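You operate a simulated robot arm through the tools that you are given. There is no shell and no other tool. Be economical: measure what you need, move in short steps, check, and stop when the job is done.

Carry out the task below with a simulated two-armed robot. There is one attempt and no reset: what you move stays moved.

Task
Hold the lit green house, press it off and pack it in cell 1.
Fine: the white tree goes in cell 2 of the grey box; the cabinet light goes down to 1.

It is judged by the outcome, as a careful person would: the job done as asked, and still so three seconds after it is handed in. It fails if anything else is knocked over, pushed out of place, dropped, spilled or broken.

Robot
Two 7-joint arms with two-finger parallel grippers on one trunk, on a base that drives. Base frame: it is fixed to the floor where the robot stands at the start and does not move with it; the origin is under the middle of the robot, x ahead of it, y to its left, z up. Lengths are in m, angles in rad, forces in N, time in s.
The left shoulder is at the start at [0.07, 0.163, 0.87], the right one opposite. With the tool pointing down near the work surface each hand reaches from about 0.34 to 0.86 m from the robot's upright axis, wherever it stands, measured 20 degrees to its own side. Places, roughly: cell one of the storage box [0.7, -0.4, 0.7]; cell two of the storage box [0.5, -0.4, 0.7]; cabinet dimmer knob [-0.1, -0.3, 0.9]; curio cabinet by the stairs [-0.1, -0.5, 0.9]; light switch of the stairs cabinet [0, -0.3, 0.9]; slide bolt of the stairs cabinet [0.1, -0.3, 0.8]; black keyhole [0.2, -0.4, 1.2]; light switch of the window cabinet [-1.2, -0.3, 0.9]; brass bar latch [-1, -0.3, 1.2]; slide bolt of the window cabinet [-1, -0.3, 0.8]; upper door of the stairs cabinet [-0.1, -0.4, 1.3]; lower door of the stairs cabinet [-0.1, -0.4, 0.5]; upper door of the window cabinet [-1.3, -0.4, 1.3]; lower door of the window cabinet [-1.3, -0.4, 0.5]; blue little house [-1.25, -0.5, 1]. Payload 3.43 kg a hand.
Tool frame (each hand has its own): the origin (TCP) lies between the finger pads and is the grasp point; the fingertips stand 0.034 m ahead of it; z points along the fingers, y is the line along which they close. The gripper opens to 0.128 m. The fingers are 0.024 m wide and 0.012 m thick; the gripper's body (0.048 by 0.13 m) begins 0.096 m behind the TCP.
Orientation is told as [roll, pitch, yaw] about the base's x, y, z axes, in that order, counted from this pose: with the fingers straight down and closing along the base's y, the tool's x points along the base's -x, its y along +y and its z along -z.

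Tools
- The arms move only by the tool apply_moves. It takes "left_moves", "right_moves" or both (then of equal length, played together; a hand with none holds still); each is a list of rows, each a list of 7 numbers: the shift along the tool's x, y, z in m, then the turn, a rotation vector about the tool's x, y, z in rad, then the finger opening in m, from 0 to 0.128. In form: [[dx, dy, dz, ax, ay, az, claw], ...]. A call has 1 to 12 rows; each row shifts and turns the commanded pose from where the row before left it, along the tool's axes as they then stand. Each row takes 0.2 s and may step no farther than 0.05 m and 0.15 rad from the row before; otherwise, or with a gripper value out of range, the whole call is refused. Where a pose cannot be reached the arm comes as near as it can. A force on the tool above 90 N (or 10 N above the force at the start of the call, whichever is more), or a blocked arm, ends the call early, and 0.2 s more pass. The fingers move at their own pace (about 0.153 m/s each) and stop on an object; they squeeze with about 37 N. The grip force told is the motor's: it shows also when the fingers shut on nothing. Time passes only in rows, and 0.2 s behind the last, so rows that do not move let the fingers close. The reply holds the time, the measured pose of the TCP, the force on the tool along the base axes, the opening and the grip force, in the units named above and with some noise.
- Cameras (640 x 400 px; columns grow to the right, rows downward): "scene" is now at [0.0905, -0.0839, 1.1341]; the picture's right is [-0.90, -0.44, 0.00], its down [-0.10, 0.20, -0.98] and it looks along [0.43, -0.87, -0.22] (base axes); focal length 214 px, centre (320, 200). "left" rides on the left gripper at [0.076, 0.011, -0.16] in its tool frame; the picture's right is [-0.15, 0.99, 0.00], its down [-0.88, -0.13, -0.46] and it looks along [-0.45, -0.07, 0.89] (tool axes); focal length 234 px, centre (320, 200). "right" rides on the right gripper at [0.076, -0.011, -0.16] in its tool frame; the picture's right is [0.15, 0.99, 0.00], its down [-0.88, 0.13, -0.46] and it looks along [-0.45, 0.07, 0.89] (tool axes); focal length 234 px, centre (320, 200). There is no depth. A picture from a camera that has moved, and an enlarged one, comes with that camera's place and axes in the base frame and with its lens.
- capture(camera): a new picture of that camera. The clock stands still meanwhile.
- raise_lower(by): slides the trunk up (or, below 0, down) by that many m; the arms and the scene camera ride with it, the base frame stays. It gives what a move gives, with no picture.
- roll_base(legs): drives the robot by 1 to 6 legs, each [ahead, left, turn to the left] in m, m and rad, along the robot's own axes; the way and the turn of a leg run together, so that a leg with both is an arc; at most 1.5 m and 3.142 rad a leg. The arms and the cameras ride along, it lands a little off, and it stops where it bumps. It gives what a move gives.
- turn_head(pan, tilt): turns the head with the scene camera to pan (to the left, within 1.501 rad either way) and tilt (down, from -0.506 to 1.204), counted from straight ahead of the robot. It gives what a move gives.
- inspect(camera, box): a new picture of the part [left, top, right, bottom] of that camera's present view, enlarged. The clock stands still meanwhile.
- hand_in(): hands the job in; it is judged then, once.

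Work in short steps. Places have to be worked out from the pictures, the camera data and where the tool is seen: move nearer, look again, correct. Check each grasp and each placing, and mend what went wrong. You have 120 turns and 92 pictures in all, those below and enlarged ones among them. Open the grippers and draw the arms clear of the work before you hand the job in, unless the task says otherwise; then end with one line.

The tools are called after "Call:" as a command line: name --argument value ..., lists and objects as JSON in quotes. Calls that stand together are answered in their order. apply_moves: Moves the arms, as the interface text tells. Its arguments: {"type":"object","properties":{"left_moves":{"type":"array"},"right_moves":{"type":"array"}},"required":[]} The other tools are called the same way: raise_lower (by) slides the trunk up or down; roll_base (legs) drives the base; turn_head (pan, tilt) turns the head that bears the scene camera; capture (camera) takes a picture; inspect (camera, box) takes an enlarged picture of a part of a camera's view; hand_in () hands the job in.

At the start:

```text
time: 0.0
left_ee_pos: [0.4406, 0.013, 1.0934]
left_orientation: [0.001, -0.001, -0.001]
left_force: [0.2, 0.5, 0.4]
left_finger_gap: 0.1279
left_grip_force: 0.0
right_ee_pos: [0.5028, -0.5551, 1.1256]
right_orientation: [0.001, 0.001, 0.0]
right_force: [-1.2, -0.6, -0.5]
right_finger_gap: 0.1281
right_grip_force: 0.0
trunk travel left (down, up): [-0.35, 0.59]
robot x, y, heading: [-0.0011, 0.0008, 0.005]
head pan, tilt: [-1.112, 0.222]
```

scene: 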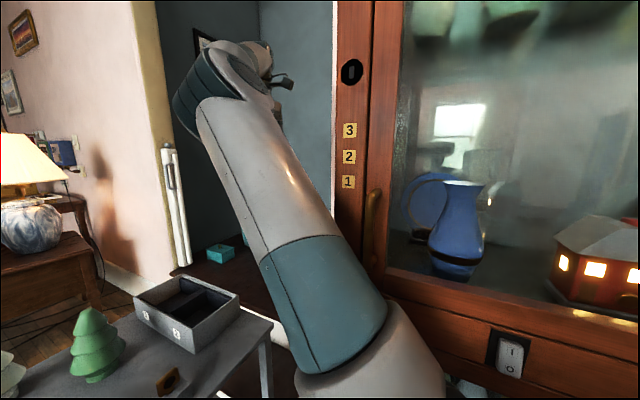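
right: 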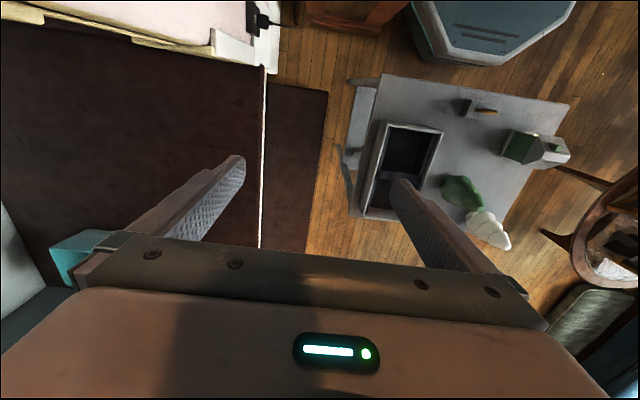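
left: 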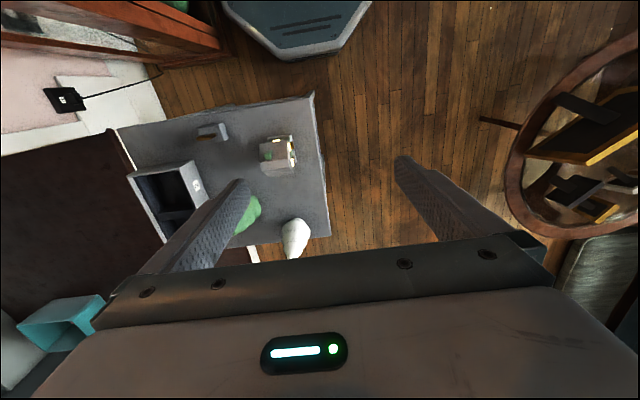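

I start by looking at the table ahead, turning the head toward it and downward.

Call:
turn_head --pan -0.35 --tilt 0.6

Call:
capture --camera "scene"

```text
time: 1.1
left_ee_pos: [0.4402, 0.0121, 1.0936]
left_orientation: [0.0, 0.001, 0.002]
left_force: [-0.6, -0.1, -0.2]
left_finger_gap: 0.1282
left_grip_force: 0.1
right_ee_pos: [0.5018, -0.5549, 1.1248]
right_orientation: [-0.001, 0.0, -0.001]
right_force: [-0.2, -0.6, 0.6]
right_finger_gap: 0.128
right_grip_force: 0.0
trunk travel left (down, up): [-0.35, 0.59]
robot x, y, heading: [0.0005, 0.0038, -0.001]
head pan, tilt: [-0.351, 0.6]
```

```text
88 pictures are left
camera scene: at [0.1321, -0.0307, 1.0993], right [-0.34, -0.94, 0.0], down [-0.53, 0.19, -0.83], along [0.77, -0.28, -0.56], focal length 214 px, centre (320, 200)
```

scene: 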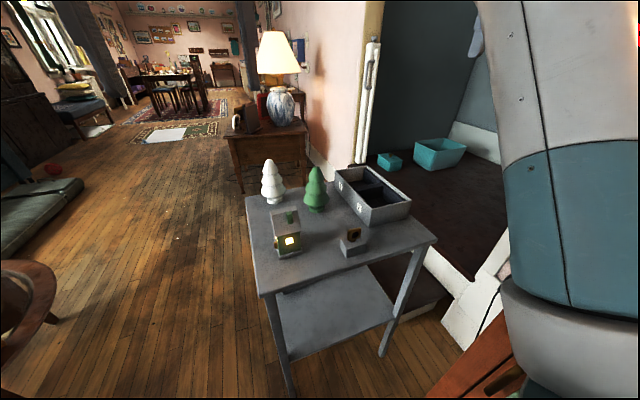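

The table carries two trees, a lit house, a small ring-like thing and the grey box. I enlarge them.

Call:
inspect --camera "scene" --box '[235, 150, 445, 280]'

Call:
inspect --camera "left" --box '[120, 90, 340, 260]'

Call:
inspect --camera "right" --box '[330, 60, 590, 260]'

Call:
turn_head --pan -1.5 --tilt 0.3

Call:
capture --camera "scene"

```text
3.05 times, centred on (340, 215) of scene
camera zoom: at [0.1321, -0.0307, 1.0993], right [-0.34, -0.94, 0.0], down [-0.53, 0.19, -0.83], along [0.77, -0.28, -0.56], focal length 654 px, centre (259, 154)
```

zoom: 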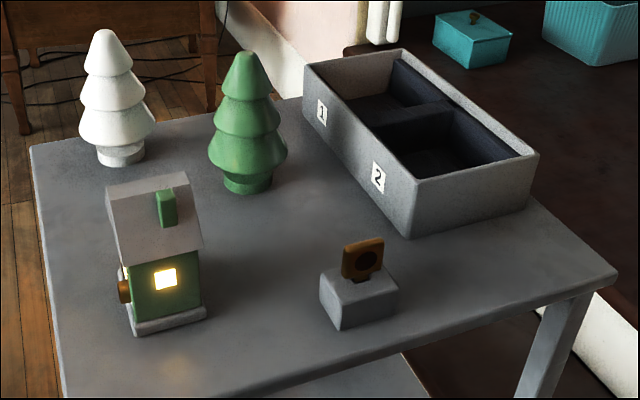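

```text
2.35 times, centred on (230, 175) of left
camera zoom: at [0.3659, 0.0262, 1.2541], right [0.15, 0.99, 0.0], down [0.88, -0.13, 0.46], along [0.45, -0.07, -0.89], focal length 551 px, centre (532, 259)
```

zoom: 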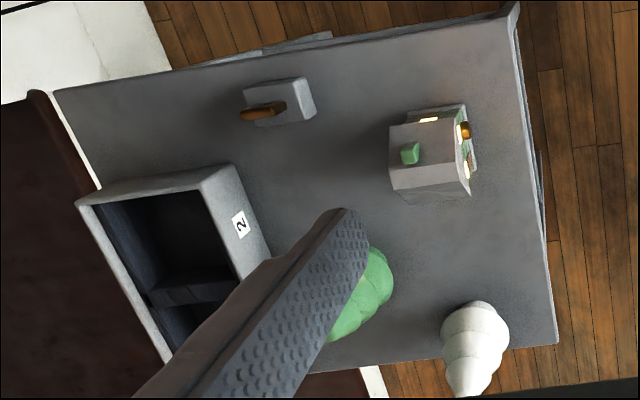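

```text
2.00 times, centred on (460, 160) of right
camera zoom: at [0.4244, -0.5671, 1.2836], right [-0.15, 0.99, 0.0], down [0.88, 0.13, 0.46], along [0.45, 0.07, -0.89], focal length 468 px, centre (40, 280)
```

zoom: 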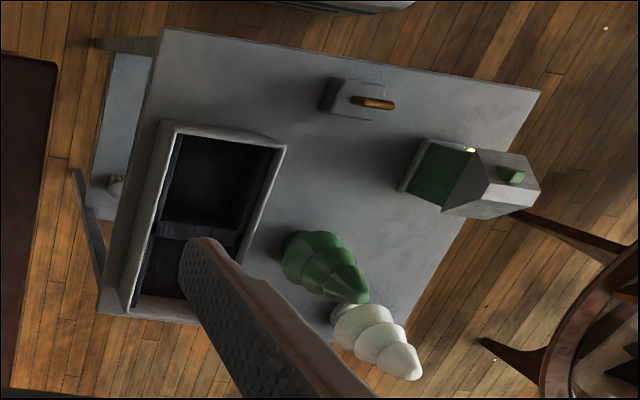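

```text
time: 2.5
left_ee_pos: [0.4412, 0.0135, 1.0942]
left_orientation: [0.0, -0.001, 0.0]
left_force: [-0.3, -0.3, 1.1]
left_finger_gap: 0.1281
left_grip_force: 0.1
right_ee_pos: [0.5021, -0.5544, 1.1247]
right_orientation: [0.0, 0.0, 0.002]
right_force: [-1.3, -0.2, 0.0]
right_finger_gap: 0.128
right_grip_force: 0.0
trunk travel left (down, up): [-0.35, 0.59]
robot x, y, heading: [-0.0013, 0.0054, 0.001]
head pan, tilt: [-1.499, 0.3]
```

```text
84 pictures are left
camera scene: at [0.0559, -0.0934, 1.1268], right [-1.0, -0.07, 0.0], down [-0.02, 0.3, -0.96], along [0.07, -0.95, -0.3], focal length 214 px, centre (320, 200)
```

scene: 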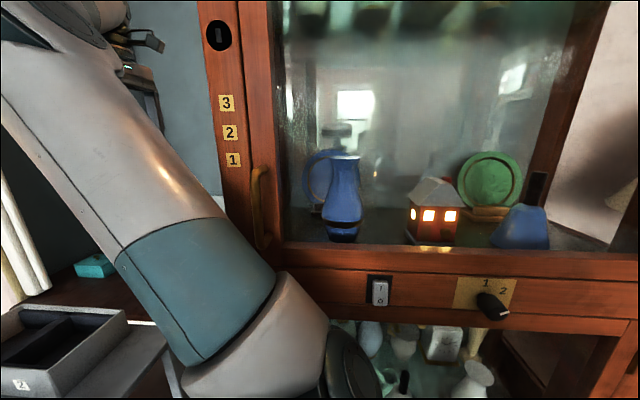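

The dimmer shows 1 and 2 labels with the knob pointing somewhere to the lower right. I zoom in on it.

Call:
inspect --camera "scene" --box '[350, 250, 550, 340]'

Call:
turn_head --pan 0.1 --tilt 0.3

Call:
capture --camera "scene"

```text
3.20 times, centred on (450, 295) of scene
camera zoom: at [0.0559, -0.0934, 1.1268], right [-1.0, -0.07, 0.0], down [-0.02, 0.3, -0.96], along [0.07, -0.95, -0.3], focal length 686 px, centre (-96, -104)
```

zoom: 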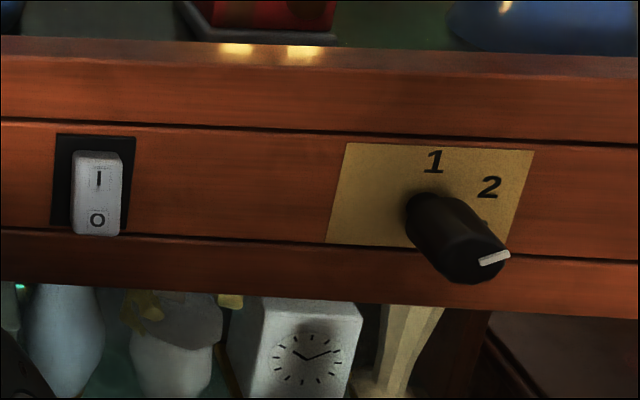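

```text
time: 4.2
left_ee_pos: [0.439, 0.013, 1.0933]
left_orientation: [0.001, 0.0, 0.0]
left_force: [-0.5, 0.0, 0.5]
left_finger_gap: 0.128
left_grip_force: 0.0
right_ee_pos: [0.5019, -0.5544, 1.1245]
right_orientation: [-0.001, 0.0, -0.001]
right_force: [0.9, -0.2, 0.4]
right_finger_gap: 0.1279
right_grip_force: 0.1
trunk travel left (down, up): [-0.35, 0.59]
robot x, y, heading: [-0.0028, 0.0008, 0.004]
head pan, tilt: [0.099, 0.3]
```

```text
82 pictures are left
camera scene: at [0.1421, 0.0089, 1.1268], right [0.1, -1.0, 0.0], down [-0.29, -0.03, -0.96], along [0.95, 0.09, -0.3], focal length 214 px, centre (320, 200)
```

scene: 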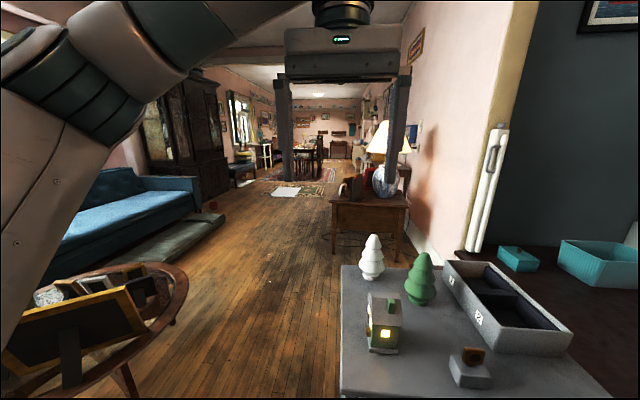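

The knob seems to stand at 3, and I'll do it after the house and tree. First I shift the left hand leftward, clear of the house, to make room for a two-handed press.

Call:
apply_moves --left_moves '[[0, 0.05, 0, 0, 0, 0, 0.128], [0, 0.05, 0, 0, 0, 0, 0.128], [0, 0.05, 0, 0, 0, 0, 0.128], [0, 0.05, 0, 0, 0, 0, 0.1], [0, 0.05, 0, 0, 0, 0, 0.06], [0, 0.04, 0, 0, 0, 0, 0.03], [0, 0, 0, 0.0806, 0.0806, -0.0806, 0], [0, 0, 0, 0.0806, 0.0806, -0.0806, 0], [0, 0, 0, 0.0806, 0.0806, -0.0806, 0], [0, 0, 0, 0.0806, 0.0806, -0.0806, 0], [0, 0, 0, 0.0806, 0.0806, -0.0806, 0], [0, 0, 0, 0.0806, 0.0806, -0.0806, 0]]'

Call:
apply_moves --left_moves '[[0, 0, 0, 0.0806, 0.0806, -0.0806, 0], [0, 0, 0, 0.0806, 0.0806, -0.0806, 0], [0, 0, 0, 0.0806, 0.0806, -0.0806, 0], [0, 0, 0, 0.0806, 0.0806, -0.0806, 0], [0, 0, 0, 0.0806, 0.0806, -0.0806, 0], [0, 0, 0, 0.0806, 0.0806, -0.0806, 0], [0, 0, 0, 0.0806, 0.0806, -0.0806, 0], [0, 0, 0, 0.0806, 0.0806, -0.0806, 0], [0, 0, 0, 0.0806, 0.0806, -0.0806, 0]]'

```text
time: 6.8
left_ee_pos: [0.4414, 0.3038, 1.0934]
left_orientation: [-0.39, 0.572, 0.387]
left_force: [-0.1, 0.3, 0.1]
left_finger_gap: 0.0
left_grip_force: 33.3
right_ee_pos: [0.5023, -0.5541, 1.1252]
right_orientation: [-0.001, -0.001, 0.001]
right_force: [0.4, 0.6, 0.6]
right_finger_gap: 0.128
right_grip_force: 0.1
trunk travel left (down, up): [-0.35, 0.59]
robot x, y, heading: [-0.0016, 0.0001, 0.001]
head pan, tilt: [0.099, 0.3]
```

```text
time: 8.8
left_ee_pos: [0.4419, 0.303, 1.0944]
left_orientation: [2.217, 1.566, -2.493]
left_force: [0.6, -0.7, 0.3]
left_finger_gap: 0.0001
left_grip_force: 32.3
right_ee_pos: [0.501, -0.5533, 1.1262]
right_orientation: [0.001, 0.0, 0.0]
right_force: [0.2, -0.4, 0.3]
right_finger_gap: 0.128
right_grip_force: 0.0
trunk travel left (down, up): [-0.35, 0.59]
robot x, y, heading: [-0.0002, -0.0024, 0.001]
head pan, tilt: [0.099, 0.3]
```

The left hand now points sideways at the table. I lower it to see the house's front face.

Call:
apply_moves --left_moves '[[-0.05, 0, 0, 0, 0, 0, 0], [-0.05, 0, 0, 0, 0, 0, 0], [-0.05, 0, 0, 0, 0, 0, 0], [-0.05, -0.035, 0, 0, 0, 0, 0], [-0.04, 0, 0, 0, 0, 0, 0]]'

Call:
capture --camera "left"

```text
refused: row 4 steps farther than a row can; nothing moved
```

```text
81 pictures are left
camera left: at [0.4301, 0.4652, 1.1698], right [-0.99, 0.0, -0.14], down [0.13, 0.45, -0.88], along [0.07, -0.89, -0.45], focal length 234 px, centre (320, 200)
```

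left: 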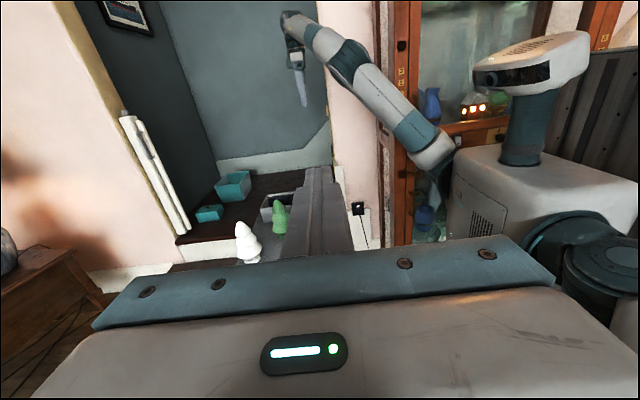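

A row was too long, so I repeat the lowering with split steps.

Call:
apply_moves --left_moves '[[-0.045, 0, 0, 0, 0, 0, 0], [-0.045, 0, 0, 0, 0, 0, 0], [-0.045, 0, 0, 0, 0, 0, 0], [-0.045, 0, 0, 0, 0, 0, 0], [-0.045, 0, 0, 0, 0, 0, 0], [-0.03, 0, 0, 0, 0, 0, 0]]'

Call:
capture --camera "left"

```text
time: 10.2
left_ee_pos: [0.4407, 0.3045, 0.8388]
left_orientation: [2.919, 1.571, -1.793]
left_force: [-0.4, 1.2, 0.8]
left_finger_gap: 0.0
left_grip_force: 33.0
right_ee_pos: [0.5029, -0.5538, 1.1245]
right_orientation: [-0.003, -0.001, 0.002]
right_force: [0.2, 0.2, 0.0]
right_finger_gap: 0.1283
right_grip_force: 0.2
trunk travel left (down, up): [-0.35, 0.59]
robot x, y, heading: [0.0014, -0.0035, 0.0]
head pan, tilt: [0.099, 0.3]
```

```text
80 pictures are left
camera left: at [0.4302, 0.4651, 0.9147], right [-0.99, 0.0, -0.15], down [0.13, 0.46, -0.88], along [0.07, -0.89, -0.45], focal length 234 px, centre (320, 200)
```

left: 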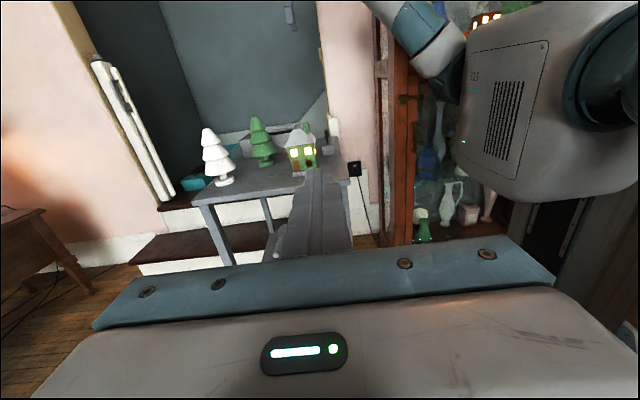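

Call:
inspect --camera "left" --box '[260, 105, 350, 195]'

```text
4.44 times, centred on (305, 150) of left
camera zoom: at [0.4302, 0.4651, 0.9147], right [-0.99, 0.0, -0.15], down [0.13, 0.46, -0.88], along [0.07, -0.89, -0.45], focal length 1041 px, centre (387, 422)
```

zoom: 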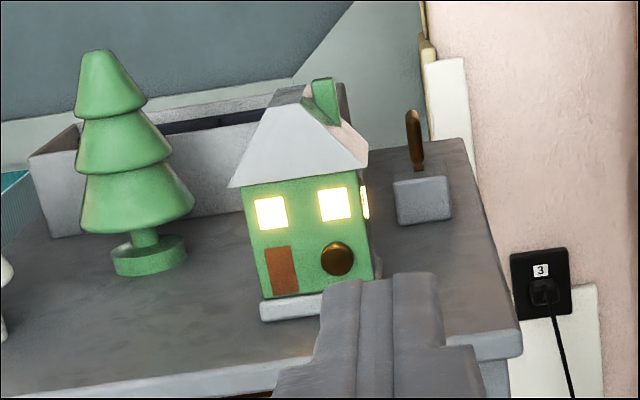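

The button is the brown disc low on the house's front (+y) face at about (0.48, -0.06, 0.75). The right hand will hold the house across x from above, so I turn it a quarter first.

Call:
apply_moves --right_moves '[[0, 0, 0, 0, 0, -0.1375, 0.128], [0, 0, 0, 0, 0, -0.1375, 0.128], [0, 0, 0, 0, 0, -0.1375, 0.128], [0, 0, 0, 0, 0, -0.1375, 0.128], [0, 0, 0, 0, 0, -0.1375, 0.128], [0, 0, 0, 0, 0, -0.1375, 0.128], [0, 0, 0, 0, 0, -0.1375, 0.128], [0, 0, 0, 0, 0, -0.1375, 0.128], [0, 0, 0, 0, 0, -0.1375, 0.128], [0, 0, 0, 0, 0, -0.1375, 0.128], [0, 0, 0, 0, 0, -0.1375, 0.128], [0, 0, 0, 0, 0, -0.1375, 0.128]]'

Call:
apply_moves --right_moves '[[-0.045, 0, 0, 0, 0, 0, 0.128], [-0.045, 0, 0, 0, 0, 0, 0.128], [-0.045, 0, 0, 0, 0, 0, 0.128], [-0.045, 0, 0, 0, 0, 0, 0.128], [-0.045, 0, 0, 0, 0, 0, 0.128], [-0.045, 0, 0, 0, 0, 0, 0.128], [-0.045, 0, 0.02, 0, 0, 0, 0.128], [-0.04, 0, 0.03, 0, 0, 0, 0.128], [-0.04, 0, 0.03, 0, 0, 0, 0.128]]'

Call:
capture --camera "right"

```text
time: 12.8
left_ee_pos: [0.4406, 0.304, 0.8392]
left_orientation: [2.113, 1.569, -2.599]
left_force: [0.2, -0.1, -0.3]
left_finger_gap: 0.0
left_grip_force: 32.5
right_ee_pos: [0.5022, -0.5556, 1.1255]
right_orientation: [0.0, 0.001, 1.653]
right_force: [0.0, 0.6, -0.1]
right_finger_gap: 0.1278
right_grip_force: 0.0
trunk travel left (down, up): [-0.35, 0.59]
robot x, y, heading: [0.0005, 0.0012, -0.004]
head pan, tilt: [0.099, 0.3]
```

```text
time: 14.8
left_ee_pos: [0.4405, 0.3035, 0.8393]
left_orientation: [2.431, 1.57, -2.281]
left_force: [-0.2, 0.1, -0.4]
left_finger_gap: 0.0
left_grip_force: 33.5
right_ee_pos: [0.4947, -0.2373, 1.085]
right_orientation: [-0.018, -0.06, 1.647]
right_force: [0.1, -1.2, -0.1]
right_finger_gap: 0.1282
right_grip_force: 0.0
right hand out of reach, approached as far as the arm can: row 8, 9
trunk travel left (down, up): [-0.35, 0.59]
robot x, y, heading: [0.0019, -0.0027, -0.0]
head pan, tilt: [0.099, 0.3]
```

```text
78 pictures are left
camera right: at [0.5083, -0.3228, 1.2395], right [-0.98, -0.22, -0.03], down [-0.2, 0.84, 0.51], along [-0.09, 0.5, -0.86], focal length 234 px, centre (320, 200)
```

right: 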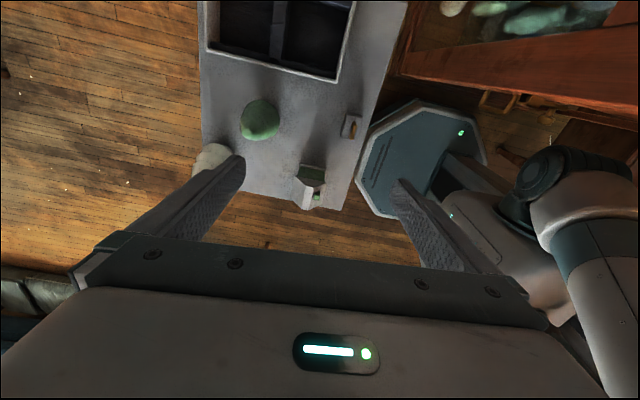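

The right arm ran out of reach at this height. I lower it a bit (tips stay above all objects) and try again toward the house.

Call:
apply_moves --right_moves '[[0, 0, 0.045, 0, 0, 0, 0.128], [0, 0, 0.045, 0, 0, 0, 0.128], [-0.02, 0, 0, 0, 0, 0, 0.128], [-0.02, 0, 0, 0, 0, 0, 0.128], [-0.02, 0, 0, 0, 0, 0, 0.128]]'

Call:
turn_head --pan 0.5 --tilt 0.6

Call:
capture --camera "scene"

```text
time: 15.9
left_ee_pos: [0.4408, 0.3043, 0.838]
left_orientation: [2.253, 1.569, -2.46]
left_force: [0.5, 0.2, 0.1]
left_finger_gap: 0.0
left_grip_force: 32.9
right_ee_pos: [0.5252, -0.2521, 1.0276]
right_orientation: [-0.023, -0.069, 1.638]
right_force: [-0.2, 0.7, -0.7]
right_finger_gap: 0.1281
right_grip_force: 0.1
right hand out of reach, approached as far as the arm can: row 1, 2, 3, 4, 5
trunk travel left (down, up): [-0.35, 0.59]
robot x, y, heading: [-0.0011, -0.0021, -0.001]
head pan, tilt: [0.099, 0.3]
```

```text
time: 16.8
left_ee_pos: [0.4421, 0.3025, 0.8388]
left_orientation: [2.175, 1.569, -2.537]
left_force: [0.2, 0.2, -0.4]
left_finger_gap: 0.0
left_grip_force: 33.0
right_ee_pos: [0.5253, -0.2553, 1.0241]
right_orientation: [-0.019, -0.069, 1.634]
right_force: [0.5, 0.0, 0.3]
right_finger_gap: 0.1281
right_grip_force: 0.0
trunk travel left (down, up): [-0.35, 0.59]
robot x, y, heading: [-0.002, 0.0007, -0.001]
head pan, tilt: [0.499, 0.6]
```

```text
77 pictures are left
camera scene: at [0.1267, 0.0422, 1.0994], right [0.48, -0.88, 0.0], down [-0.5, -0.27, -0.83], along [0.72, 0.39, -0.56], focal length 214 px, centre (320, 200)
```

scene: 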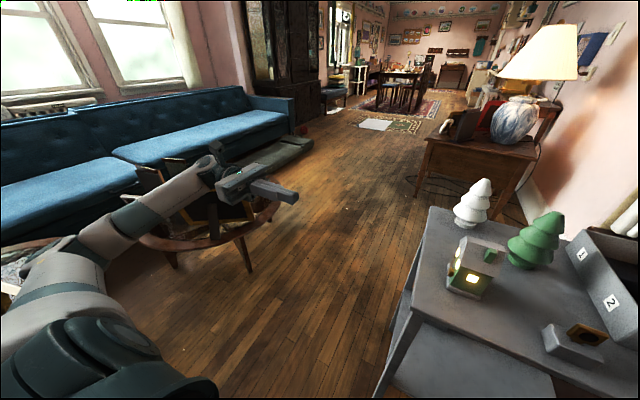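

With this yaw the right arm cannot get over the house. I withdraw it and flip the hand half a turn (same closing line, opposite yaw).

Call:
apply_moves --right_moves '[[0.045, 0, -0.02, 0, 0, 0, 0.128], [0.045, 0, -0.02, 0, 0, 0, 0.128], [0.045, 0, -0.02, 0, 0, 0, 0.128], [0.045, 0, 0, 0, 0, 0.145, 0.128], [0, 0, 0, 0, 0, 0.145, 0.128], [0, 0, 0, 0, 0, 0.145, 0.128], [0, 0, 0, 0, 0, 0.145, 0.128], [0, 0, 0, 0, 0, 0.145, 0.128], [0, 0, 0, 0, 0, 0.145, 0.128], [0, 0, 0, 0, 0, 0.145, 0.128], [0, 0, 0, 0, 0, 0.145, 0.128], [0, 0, 0, 0, 0, 0.145, 0.128]]'

Call:
apply_moves --right_moves '[[0, 0, 0, 0, 0, 0.145, 0.128], [0, 0, 0, 0, 0, 0.145, 0.128], [0, 0, 0, 0, 0, 0.145, 0.128], [0, 0, 0, 0, 0, 0.145, 0.128], [0, 0, 0, 0, 0, 0.145, 0.128], [0, 0, 0, 0, 0, 0.145, 0.128], [0, 0, 0, 0, 0, 0.145, 0.128], [0, 0, 0, 0, 0, 0.145, 0.128], [0, 0, 0, 0, 0, 0.145, 0.128], [0, 0, 0, 0, 0, 0.145, 0.128], [0, 0, 0, 0, 0, 0.145, 0.128], [0, 0, 0, 0, 0, 0.145, 0.128]]'

```text
time: 19.4
left_ee_pos: [0.4412, 0.3043, 0.8389]
left_orientation: [2.152, 1.569, -2.561]
left_force: [1.1, -0.6, -0.2]
left_finger_gap: 0.0002
left_grip_force: 33.0
right_ee_pos: [0.5421, -0.4166, 1.0779]
right_orientation: [-0.003, 0.0, 0.342]
right_force: [0.1, -0.8, 0.4]
right_finger_gap: 0.1282
right_grip_force: 0.1
trunk travel left (down, up): [-0.35, 0.59]
robot x, y, heading: [0.0003, 0.0004, 0.003]
head pan, tilt: [0.499, 0.6]
```

```text
time: 22.0
left_ee_pos: [0.4403, 0.303, 0.8386]
left_orientation: [1.933, 1.569, -2.78]
left_force: [-0.7, 0.2, 0.5]
left_finger_gap: 0.0
left_grip_force: 32.9
right_ee_pos: [0.4635, -0.4393, 1.0211]
right_orientation: [0.003, -0.003, -1.391]
right_force: [-0.3, 1.0, 0.4]
right_finger_gap: 0.1282
right_grip_force: 0.2
right hand out of reach, approached as far as the arm can: row 10, 11, 12
trunk travel left (down, up): [-0.35, 0.59]
robot x, y, heading: [-0.0015, -0.0005, -0.0]
head pan, tilt: [0.499, 0.6]
```

Opposite yaw is limited too. With the fingers closing along y at the far (+x) part of the eaves there's still room beside the button, so I return to yaw ≈ 0.09 and raise the hand.

Call:
apply_moves --right_moves '[[0, 0, -0.03, 0, 0, -0.1343, 0.128], [0, 0, -0.03, 0, 0, -0.1343, 0.128], [0, 0, 0, 0, 0, -0.1343, 0.128], [0, 0, 0, 0, 0, -0.1343, 0.128], [0, 0, 0, 0, 0, -0.1343, 0.128], [0, 0, 0, 0, 0, -0.1343, 0.128], [0, 0, 0, 0, 0, -0.1343, 0.128], [0, 0, 0, 0, 0, -0.1343, 0.128], [0, 0, 0, 0, 0, -0.1343, 0.128], [0, 0, 0, 0, 0, -0.1343, 0.128], [0, 0, 0, 0, 0, -0.1343, 0.128]]'

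Call:
apply_moves --right_moves '[[0, 0.045, 0, 0, 0, 0, 0.128], [0, 0.045, 0, 0, 0, 0, 0.128], [0, 0.045, 0, 0, 0, 0, 0.128], [0, 0.045, 0, 0, 0, 0, 0.128], [0, 0.045, 0, 0, 0, 0, 0.128], [0, 0.045, 0, 0, 0, 0, 0.128], [0, 0.045, 0, 0, 0, 0, 0.128], [0, 0.03, 0, 0, 0, 0, 0.128]]'

Call:
capture --camera "right"

```text
time: 24.4
left_ee_pos: [0.4419, 0.3035, 0.8376]
left_orientation: [2.176, 1.569, -2.538]
left_force: [-0.4, 0.1, -0.1]
left_finger_gap: 0.0
left_grip_force: 32.5
right_ee_pos: [0.4633, -0.4383, 1.0819]
right_orientation: [-0.003, 0.001, 0.086]
right_force: [0.2, -0.7, 0.3]
right_finger_gap: 0.1282
right_grip_force: 0.0
trunk travel left (down, up): [-0.35, 0.59]
robot x, y, heading: [-0.0003, 0.0003, 0.002]
head pan, tilt: [0.499, 0.6]
```

```text
time: 25.2
left_ee_pos: [0.4419, 0.3033, 0.8364]
left_orientation: [2.374, 1.567, -2.337]
left_force: [-0.5, 0.3, -0.1]
left_finger_gap: 0.0
left_grip_force: 33.0
right_ee_pos: [0.4744, -0.4234, 0.9461]
right_orientation: [-0.161, 0.382, -0.208]
right_force: [0.1, -0.2, 0.2]
right_finger_gap: 0.128
right_grip_force: 0.1
right hand out of reach, approached as far as the arm can: row 2
trunk travel left (down, up): [-0.35, 0.59]
robot x, y, heading: [0.0026, -0.0011, -0.0]
head pan, tilt: [0.499, 0.6]
stopped in row 4 (right hand): the arm was blocked; the commanded pose is now the measured one
```

```text
76 pictures are left
camera right: at [0.4649, -0.4078, 1.1207], right [0.01, 1.0, -0.09], down [1.0, 0.0, 0.07], along [0.07, -0.09, -0.99], focal length 234 px, centre (320, 200)
```

right: 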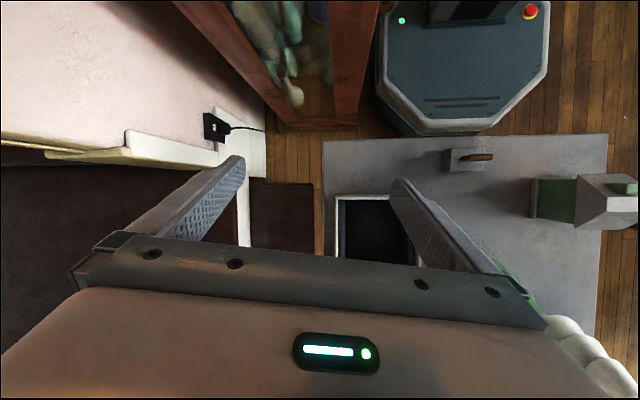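

The arm is in an awkward configuration and was blocked. I look at it before moving on.

Call:
turn_head --pan -1.0 --tilt 0.35

Call:
capture --camera "scene"

Call:
capture --camera "left"

```text
time: 26.8
left_ee_pos: [0.4399, 0.3024, 0.839]
left_orientation: [2.118, 1.57, -2.597]
left_force: [0.3, -0.1, -0.8]
left_finger_gap: 0.0
left_grip_force: 33.0
right_ee_pos: [0.4719, -0.4231, 0.9462]
right_orientation: [-0.157, 0.381, -0.205]
right_force: [-0.2, 0.6, 0.2]
right_finger_gap: 0.128
right_grip_force: 0.1
trunk travel left (down, up): [-0.35, 0.59]
robot x, y, heading: [-0.0034, -0.0001, -0.002]
head pan, tilt: [-1.0, 0.351]
```

```text
75 pictures are left
camera scene: at [0.0988, -0.0789, 1.1221], right [-0.84, -0.54, 0.0], down [-0.19, 0.29, -0.94], along [0.51, -0.79, -0.34], focal length 214 px, centre (320, 200)
```

scene: 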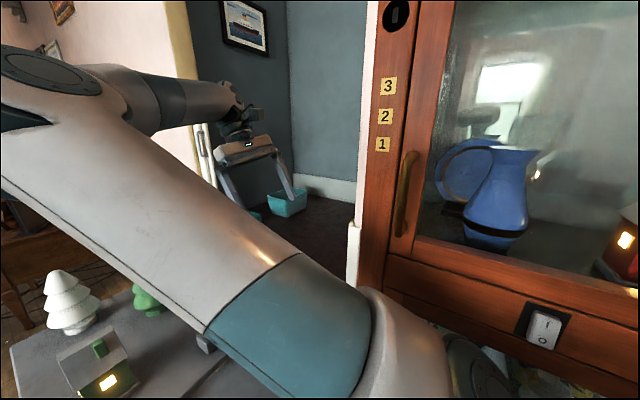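

```text
74 pictures are left
camera left: at [0.4301, 0.4641, 0.9152], right [-0.99, 0.0, -0.15], down [0.13, 0.46, -0.88], along [0.07, -0.89, -0.45], focal length 234 px, centre (320, 200)
```

left: 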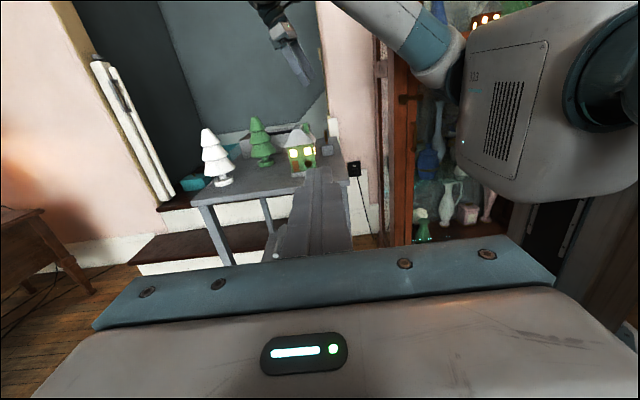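

The right elbow has swung inward over the table. I restore the hand's orientation and go back out to the start place so that the arm unwinds.

Call:
apply_moves --right_moves '[[0, -0.02, -0.03, -0.04, -0.095, -0.051, 0.128], [0, -0.02, -0.03, -0.04, -0.095, -0.051, 0.128], [0, -0.03, -0.03, -0.04, -0.095, -0.051, 0.128], [0, -0.03, -0.03, -0.04, -0.095, -0.051, 0.128], [0, -0.03, -0.03, 0, 0, 0, 0.128], [0, -0.03, -0.03, 0, 0, 0, 0.128]]'

Call:
capture --camera "scene"

```text
time: 28.2
left_ee_pos: [0.441, 0.3151, 0.835]
left_orientation: [2.889, 1.559, -1.821]
left_force: [0.0, 0.1, 0.4]
left_finger_gap: 0.0
left_grip_force: 32.9
right_ee_pos: [0.5044, -0.5646, 1.1309]
right_orientation: [0.032, 0.015, 0.03]
right_force: [0.6, 0.9, 0.4]
right_finger_gap: 0.128
right_grip_force: 0.0
trunk travel left (down, up): [-0.35, 0.59]
robot x, y, heading: [-0.002, 0.0042, 0.005]
head pan, tilt: [-1.0, 0.351]
```

```text
73 pictures are left
camera scene: at [0.1023, -0.0652, 1.1232], right [-0.84, -0.54, 0.01], down [-0.19, 0.28, -0.94], along [0.51, -0.79, -0.34], focal length 214 px, centre (320, 200)
```

scene: 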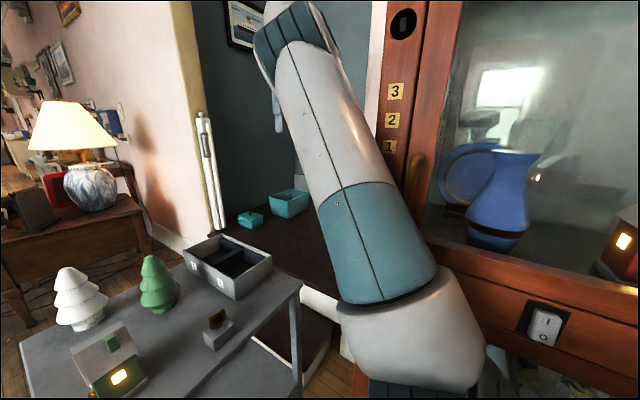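

The arm unwound, but the readings look like the robot swayed. I hold a moment and read again.

Call:
apply_moves --right_moves '[[0, 0, 0, 0, 0, 0, 0.128], [0, 0, 0, 0, 0, 0, 0.128], [0, 0, 0, 0, 0, 0, 0.128]]'

Call:
turn_head --pan -1.112 --tilt 0.222

Call:
capture --camera "scene"

```text
time: 29.0
left_ee_pos: [0.4426, 0.3126, 0.8327]
left_orientation: [2.795, 1.555, -1.92]
left_force: [-0.1, 0.5, -0.9]
left_finger_gap: 0.0003
left_grip_force: 33.0
right_ee_pos: [0.5011, -0.5659, 1.13]
right_orientation: [0.033, 0.017, 0.025]
right_force: [-0.2, 1.0, 0.6]
right_finger_gap: 0.1283
right_grip_force: 0.1
trunk travel left (down, up): [-0.35, 0.59]
robot x, y, heading: [0.0017, 0.0006, -0.002]
head pan, tilt: [-1.0, 0.351]
```

```text
time: 29.7
left_ee_pos: [0.4436, 0.3124, 0.8324]
left_orientation: [2.786, 1.556, -1.925]
left_force: [-0.3, 0.2, -0.1]
left_finger_gap: 0.0001
left_grip_force: 32.8
right_ee_pos: [0.5024, -0.5655, 1.1284]
right_orientation: [0.033, 0.015, 0.027]
right_force: [0.9, -0.4, -0.3]
right_finger_gap: 0.1279
right_grip_force: 0.1
trunk travel left (down, up): [-0.35, 0.59]
robot x, y, heading: [-0.0036, 0.0005, 0.0]
head pan, tilt: [-1.112, 0.222]
```

```text
72 pictures are left
camera scene: at [0.0946, -0.0697, 1.1347], right [-0.9, -0.44, 0.01], down [-0.1, 0.18, -0.98], along [0.43, -0.88, -0.21], focal length 214 px, centre (320, 200)
```

scene: 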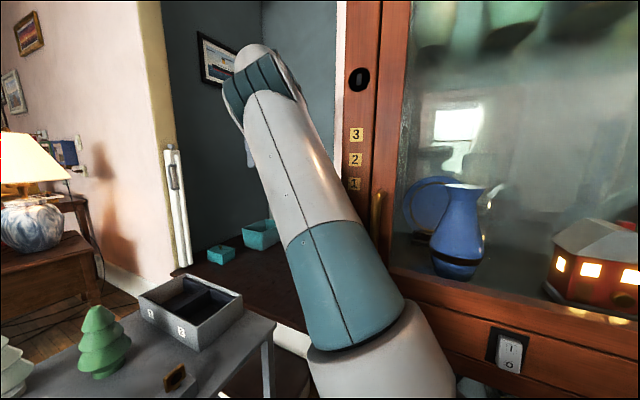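

The robot is leaning a little, so the arm seems to be pressing on the cabinet's corner. I ease the right hand left and forward to relieve it.

Call:
apply_moves --right_moves '[[-0.02, 0.04, 0, -0.03, -0.015, -0.03, 0.128], [-0.02, 0.04, 0, 0, 0, 0, 0.128], [0, 0.04, 0, 0, 0, 0, 0.128], [0, 0, 0, 0, 0, 0, 0.128]]'

Call:
capture --camera "scene"

```text
time: 30.7
left_ee_pos: [0.4413, 0.301, 0.8394]
left_orientation: [0.844, 1.57, 2.414]
left_force: [0.1, -0.2, 0.0]
left_finger_gap: 0.0001
left_grip_force: 32.9
right_ee_pos: [0.5312, -0.4618, 1.1309]
right_orientation: [0.08, -0.005, 0.055]
right_force: [-0.8, -0.2, -0.6]
right_finger_gap: 0.1284
right_grip_force: 0.0
trunk travel left (down, up): [-0.35, 0.59]
robot x, y, heading: [-0.0044, -0.0002, -0.005]
head pan, tilt: [-1.112, 0.222]
```

```text
71 pictures are left
camera scene: at [0.0898, -0.0859, 1.134], right [-0.9, -0.44, 0.0], down [-0.1, 0.2, -0.98], along [0.43, -0.88, -0.22], focal length 214 px, centre (320, 200)
```

scene: 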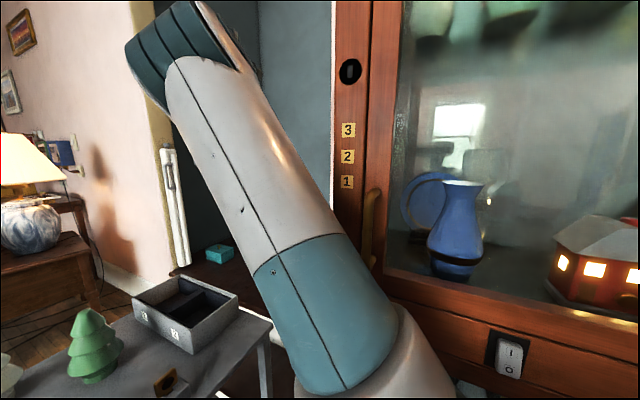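

The lean is gone. Now I bring the right hand straight left at yaw ≈ 0 toward above the house, in careful steps.

Call:
apply_moves --right_moves '[[0, 0.04, 0, 0.04, 0, -0.015, 0.128], [0, 0.04, 0, 0.04, 0, -0.015, 0.128], [0, 0.04, 0, 0, 0, 0, 0.128], [0, 0.04, 0, 0, 0, 0, 0.128], [0, 0.04, 0, 0, 0, 0, 0.128]]'

Call:
capture --camera "scene"

```text
time: 31.9
left_ee_pos: [0.4395, 0.304, 0.8383]
left_orientation: [-2.901, 1.57, -1.332]
left_force: [0.4, 0.8, 0.3]
left_finger_gap: 0.0001
left_grip_force: 33.5
right_ee_pos: [0.5162, -0.2971, 1.1322]
right_orientation: [0.072, -0.006, 0.037]
right_force: [0.2, 0.9, -1.0]
right_finger_gap: 0.1282
right_grip_force: 0.0
trunk travel left (down, up): [-0.35, 0.59]
robot x, y, heading: [-0.0001, -0.0014, 0.002]
head pan, tilt: [-1.112, 0.222]
```

```text
70 pictures are left
camera scene: at [0.0883, -0.0823, 1.1344], right [-0.9, -0.44, 0.0], down [-0.1, 0.2, -0.98], along [0.43, -0.88, -0.22], focal length 214 px, centre (320, 200)
```

scene: 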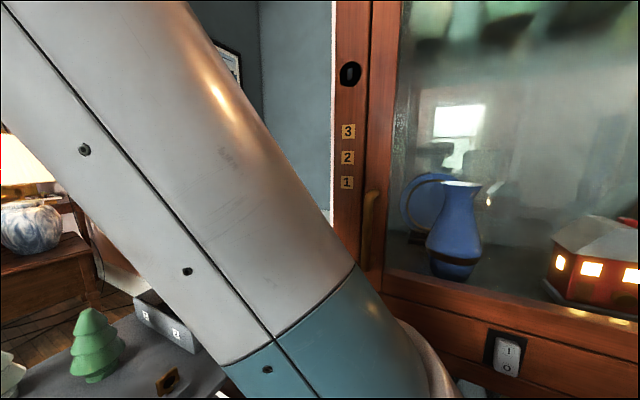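

The upper arm swings toward the head here, so the stance is poor: I'll turn the robot a bit left so the house lies more to the right arm's side. First I raise the left hand well above the round table with frames and draw the right back slightly.

Call:
apply_moves --left_moves '[[0.045, 0, 0, 0, 0, 0, 0], [0.045, 0, 0, 0, 0, 0, 0], [0.045, 0, 0, 0, 0, 0, 0], [0.045, 0, 0.03, 0, 0, 0, 0], [0.045, 0, 0.03, 0, 0, 0, 0], [0.03, 0, 0.03, 0, 0, 0, 0]]' --right_moves '[[0, -0.02, 0, 0, 0, 0, 0.128], [0, -0.02, 0, 0, 0, 0, 0.128], [0, -0.02, 0, 0, 0, 0, 0.128], [0, -0.02, 0, 0, 0, 0, 0.128], [0, 0, 0, 0, 0, 0, 0.128], [0, 0, 0, 0, 0, 0, 0.128]]'

Call:
turn_head --pan 0.7 --tilt 0.8

Call:
capture --camera "scene"

```text
refused: row 4 steps farther than a row can; nothing moved
```

```text
time: 33.7
left_ee_pos: [0.4403, 0.302, 0.8392]
left_orientation: [2.162, 1.571, -2.549]
left_force: [-0.3, -0.1, -1.0]
left_finger_gap: 0.0001
left_grip_force: 33.2
right_ee_pos: [0.5152, -0.2963, 1.1346]
right_orientation: [0.074, -0.012, 0.045]
right_force: [0.4, -0.5, -0.6]
right_finger_gap: 0.1281
right_grip_force: 0.0
trunk travel left (down, up): [-0.35, 0.59]
robot x, y, heading: [0.0003, 0.0007, 0.001]
head pan, tilt: [0.7, 0.799]
```

```text
69 pictures are left
camera scene: at [0.1102, 0.0513, 1.0825], right [0.64, -0.77, 0.0], down [-0.55, -0.46, -0.7], along [0.53, 0.45, -0.72], focal length 214 px, centre (320, 200)
```

scene: 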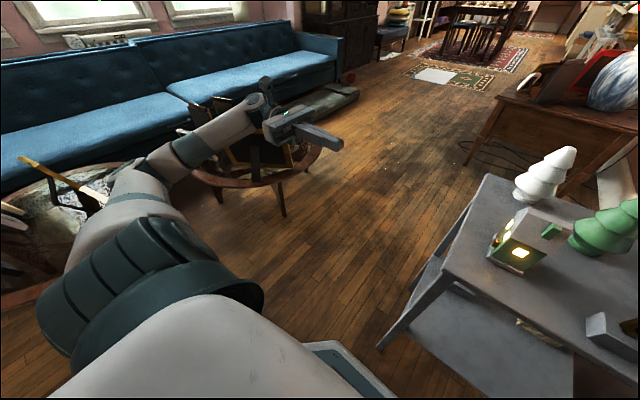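

There is free floor of about 0.25 m to the round table's rim. I raise the left hand first, with legal steps.

Call:
apply_moves --left_moves '[[0.045, 0, 0, 0, 0, 0, 0], [0.045, 0, 0, 0, 0, 0, 0], [0.045, 0, 0, 0, 0, 0, 0], [0.045, 0, 0, 0, 0, 0, 0], [0.02, 0, 0.04, 0, 0, 0, 0], [0.02, 0, 0.04, 0, 0, 0, 0], [0, 0, 0.04, 0, 0, 0, 0]]'

Call:
roll_base --legs '[[0, 0.15, 0]]'

Call:
turn_head --pan -0.5 --tilt 0.6

Call:
capture --camera "scene"

```text
time: 35.3
left_ee_pos: [0.4398, 0.1815, 1.0594]
left_orientation: [1.85, 1.569, -2.865]
left_force: [0.0, -0.4, 0.3]
left_finger_gap: 0.0002
left_grip_force: 33.4
right_ee_pos: [0.5162, -0.2962, 1.1345]
right_orientation: [0.075, -0.013, 0.049]
right_force: [-0.3, -0.3, 0.5]
right_finger_gap: 0.1281
right_grip_force: 0.0
trunk travel left (down, up): [-0.35, 0.59]
robot x, y, heading: [-0.0032, -0.0023, -0.0]
head pan, tilt: [0.7, 0.799]
```

```text
time: 36.7
left_ee_pos: [0.4407, 0.3312, 1.059]
left_orientation: [2.674, 1.568, -2.043]
left_force: [-0.3, -0.5, -0.2]
left_finger_gap: 0.0002
left_grip_force: 32.9
right_ee_pos: [0.5154, -0.1475, 1.1346]
right_orientation: [0.074, -0.013, 0.045]
right_force: [0.2, 0.4, 0.2]
right_finger_gap: 0.1281
right_grip_force: 0.0
trunk travel left (down, up): [-0.35, 0.59]
robot x, y, heading: [-0.0032, 0.1467, -0.003]
head pan, tilt: [0.7, 0.799]
```

```text
time: 38.1
left_ee_pos: [0.4403, 0.33, 1.06]
left_orientation: [2.128, 1.569, -2.59]
left_force: [-0.8, -0.1, 0.0]
left_finger_gap: 0.0002
left_grip_force: 33.1
right_ee_pos: [0.5156, -0.149, 1.1352]
right_orientation: [0.077, -0.014, 0.043]
right_force: [0.9, 0.3, 0.7]
right_finger_gap: 0.1282
right_grip_force: 0.1
trunk travel left (down, up): [-0.35, 0.59]
robot x, y, heading: [0.0001, 0.1487, -0.003]
head pan, tilt: [-0.499, 0.6]
```

```text
68 pictures are left
camera scene: at [0.1263, 0.1057, 1.0993], right [-0.48, -0.88, 0.0], down [-0.5, 0.27, -0.82], along [0.72, -0.4, -0.57], focal length 214 px, centre (320, 200)
```

scene: 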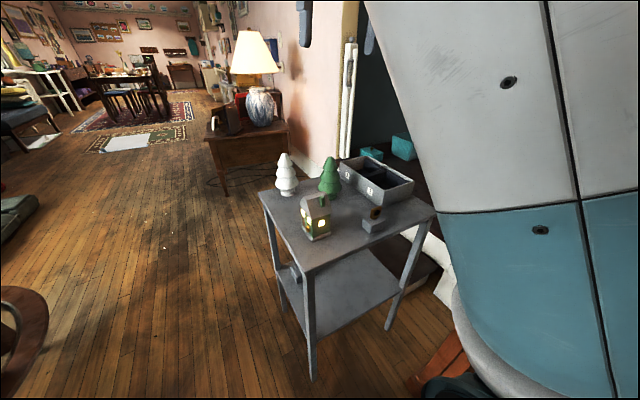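

The base shifted cleanly. I now centre the right hand over the far part of the house (0.513, -0.08), correct its roll and lower part way.

Call:
apply_moves --right_moves '[[0, 0.02, 0, 0.037, 0.005, -0.02, 0.128], [0, 0.025, 0, 0.037, 0.005, -0.02, 0.128], [0, 0.025, 0.02, 0, 0, 0, 0.128], [0, 0, 0.04, 0, 0, 0, 0.128], [0, 0, 0.04, 0, 0, 0, 0.128], [0, 0, 0.04, 0, 0, 0, 0.128], [0, 0, 0.04, 0, 0, 0, 0.128]]'

Call:
capture --camera "right"

Call:
capture --camera "scene"

```text
time: 39.7
left_ee_pos: [0.4413, 0.3293, 1.0596]
left_orientation: [1.56, 1.57, 3.128]
left_force: [0.6, 0.3, 0.4]
left_finger_gap: 0.0
left_grip_force: 32.8
right_ee_pos: [0.5225, -0.1235, 0.9742]
right_orientation: [0.07, -0.027, 0.07]
right_force: [0.8, -0.1, 1.1]
right_finger_gap: 0.1278
right_grip_force: 0.0
right hand out of reach, approached as far as the arm can: row 5, 6, 7
trunk travel left (down, up): [-0.35, 0.59]
robot x, y, heading: [-0.0029, 0.1536, -0.003]
head pan, tilt: [-0.499, 0.6]
```

```text
67 pictures are left
camera right: at [0.4427, -0.1526, 1.1298], right [-0.22, 0.97, 0.07], down [0.86, 0.16, 0.49], along [0.46, 0.16, -0.87], focal length 234 px, centre (320, 200)
```

right: 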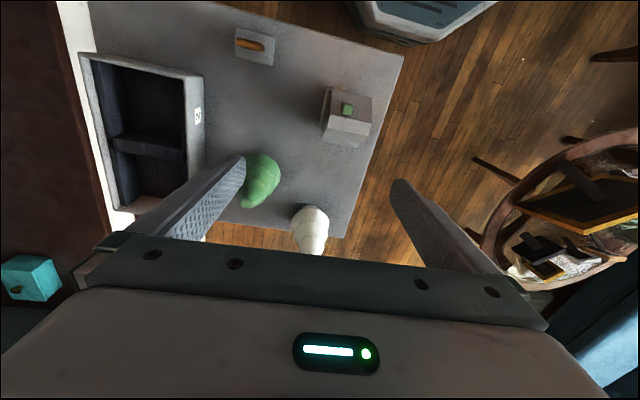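

```text
66 pictures are left
camera scene: at [0.1271, 0.1051, 1.0992], right [-0.48, -0.88, 0.0], down [-0.5, 0.27, -0.82], along [0.72, -0.4, -0.57], focal length 214 px, centre (320, 200)
```

scene: 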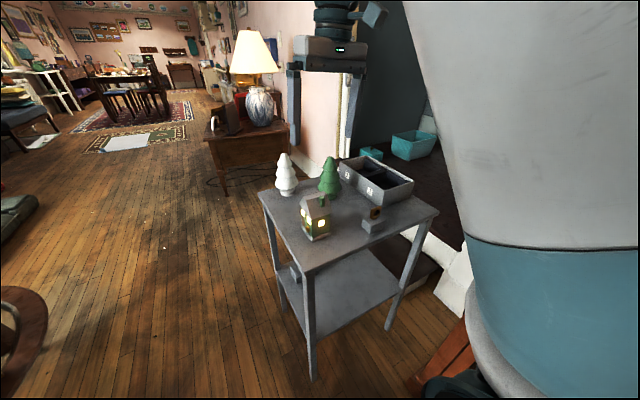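

The arm is still on a bad elbow branch. With more room from the cabinet now, I take the hand out to the right to unwind the elbow.

Call:
apply_moves --right_moves '[[0, -0.035, -0.03, 0.03, 0, 0, 0.128], [0, -0.035, -0.03, 0.03, 0, 0, 0.128], [0, -0.035, -0.03, 0, 0, 0, 0.128], [0, -0.035, -0.03, 0, 0, 0, 0.128], [0, -0.035, -0.03, 0, 0, 0, 0.128], [0, -0.045, 0, 0, 0, 0, 0.128], [0, -0.045, 0, 0, 0, 0, 0.128], [0, -0.045, 0, 0, 0, 0, 0.128], [0, -0.045, 0, 0, 0, 0, 0.128]]'

Call:
turn_head --pan -1.112 --tilt 0.222

Call:
capture --camera "scene"

```text
time: 41.7
left_ee_pos: [0.4419, 0.3295, 1.059]
left_orientation: [1.904, 1.569, -2.811]
left_force: [0.7, -0.1, -0.6]
left_finger_gap: 0.0001
left_grip_force: 33.1
right_ee_pos: [0.5456, -0.4436, 1.1289]
right_orientation: [-0.073, 0.0, 0.071]
right_force: [3.9, 4.4, 0.4]
right_finger_gap: 0.1281
right_grip_force: 0.1
right hand out of reach, approached as far as the arm can: row 9
trunk travel left (down, up): [-0.35, 0.59]
robot x, y, heading: [-0.0054, 0.1498, -0.002]
head pan, tilt: [-0.499, 0.6]
```

```text
time: 42.7
left_ee_pos: [0.4395, 0.3294, 1.0584]
left_orientation: [2.18, 1.568, -2.536]
left_force: [0.9, -0.1, -0.3]
left_finger_gap: 0.0
left_grip_force: 32.9
right_ee_pos: [0.5434, -0.4467, 1.1309]
right_orientation: [-0.074, 0.004, 0.064]
right_force: [0.0, -0.7, 0.8]
right_finger_gap: 0.1282
right_grip_force: 0.1
trunk travel left (down, up): [-0.35, 0.59]
robot x, y, heading: [-0.0036, 0.1471, -0.007]
head pan, tilt: [-1.112, 0.222]
```

```text
65 pictures are left
camera scene: at [0.09, 0.0646, 1.1341], right [-0.9, -0.44, 0.0], down [-0.1, 0.2, -0.98], along [0.43, -0.88, -0.22], focal length 214 px, centre (320, 200)
```

scene: 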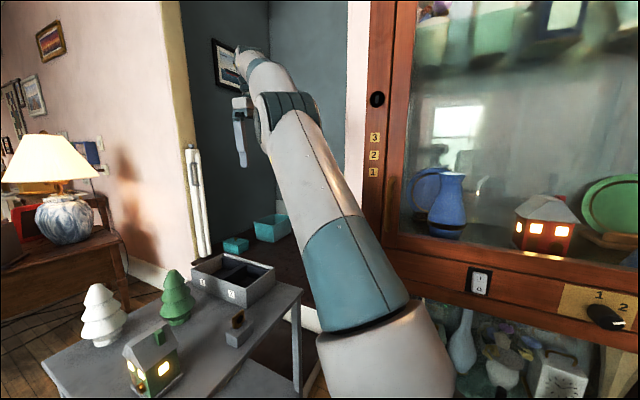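

The elbow is out on the right now. I move the hand left again, correcting roll, and check the elbow midway.

Call:
apply_moves --right_moves '[[0.02, 0.03, 0, -0.037, 0, 0, 0.128], [0.01, 0.03, 0, -0.037, 0, 0, 0.128], [0, 0.035, 0, 0, 0, 0, 0.128], [0, 0.035, 0, 0, 0, 0, 0.128], [0, 0.035, 0, 0, 0, 0, 0.128]]'

Call:
capture --camera "scene"

```text
time: 43.9
left_ee_pos: [0.4415, 0.3313, 1.06]
left_orientation: [2.559, 1.57, -2.157]
left_force: [0.5, 0.5, 0.3]
left_finger_gap: 0.0
left_grip_force: 33.2
right_ee_pos: [0.5025, -0.2765, 1.1272]
right_orientation: [0.01, -0.006, 0.087]
right_force: [-0.4, 1.1, 0.2]
right_finger_gap: 0.1281
right_grip_force: 0.0
trunk travel left (down, up): [-0.35, 0.59]
robot x, y, heading: [0.0013, 0.1495, -0.003]
head pan, tilt: [-1.112, 0.222]
```

```text
64 pictures are left
camera scene: at [0.0902, 0.0658, 1.1342], right [-0.9, -0.44, 0.0], down [-0.1, 0.2, -0.98], along [0.43, -0.88, -0.22], focal length 214 px, centre (320, 200)
```

scene: 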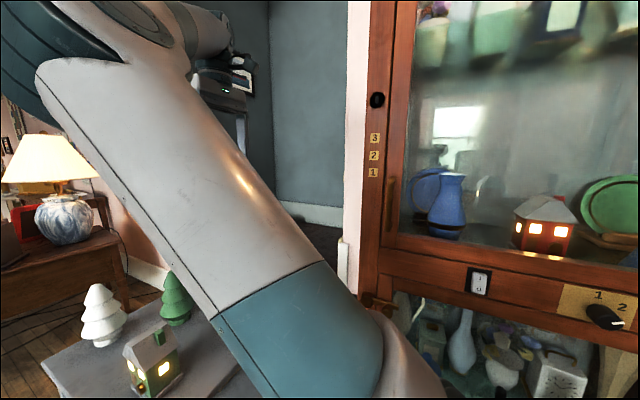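

The right arm sits on an elbow-in branch, for which a negative yaw should be natural. I turn the hand to yaw ≈ -1.48 here and watch whether it reaches.

Call:
apply_moves --right_moves '[[0, 0, 0, 0, 0, 0.142, 0.128], [0, 0, 0, 0, 0, 0.142, 0.128], [0, 0, 0, 0, 0, 0.142, 0.128], [0, 0, 0, 0, 0, 0.142, 0.128], [0, 0, 0, 0, 0, 0.142, 0.128], [0, 0, 0, 0, 0, 0.142, 0.128], [0, 0, 0, 0, 0, 0.142, 0.128], [0, 0, 0, 0, 0, 0.142, 0.128], [0, 0, 0, 0, 0, 0.142, 0.128], [0, 0, 0, 0, 0, 0.142, 0.128], [0, 0, 0, 0, 0, 0.142, 0.128]]'

Call:
capture --camera "scene"

```text
time: 46.3
left_ee_pos: [0.4397, 0.3309, 1.0598]
left_orientation: [1.623, 1.569, -3.091]
left_force: [-0.2, -0.6, -0.6]
left_finger_gap: 0.0002
left_grip_force: 33.3
right_ee_pos: [0.4175, -0.3017, 1.0487]
right_orientation: [0.006, 0.011, -1.477]
right_force: [-0.5, 0.0, -0.2]
right_finger_gap: 0.128
right_grip_force: 0.1
right hand out of reach, approached as far as the arm can: row 8, 9, 10, 11
trunk travel left (down, up): [-0.35, 0.59]
robot x, y, heading: [-0.0025, 0.1489, 0.003]
head pan, tilt: [-1.112, 0.222]
```

```text
63 pictures are left
camera scene: at [0.09, 0.064, 1.1342], right [-0.9, -0.44, 0.0], down [-0.1, 0.2, -0.98], along [0.43, -0.88, -0.22], focal length 214 px, centre (320, 200)
```

scene: 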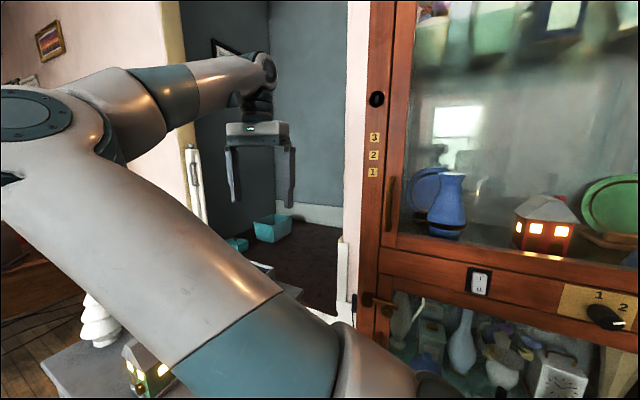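

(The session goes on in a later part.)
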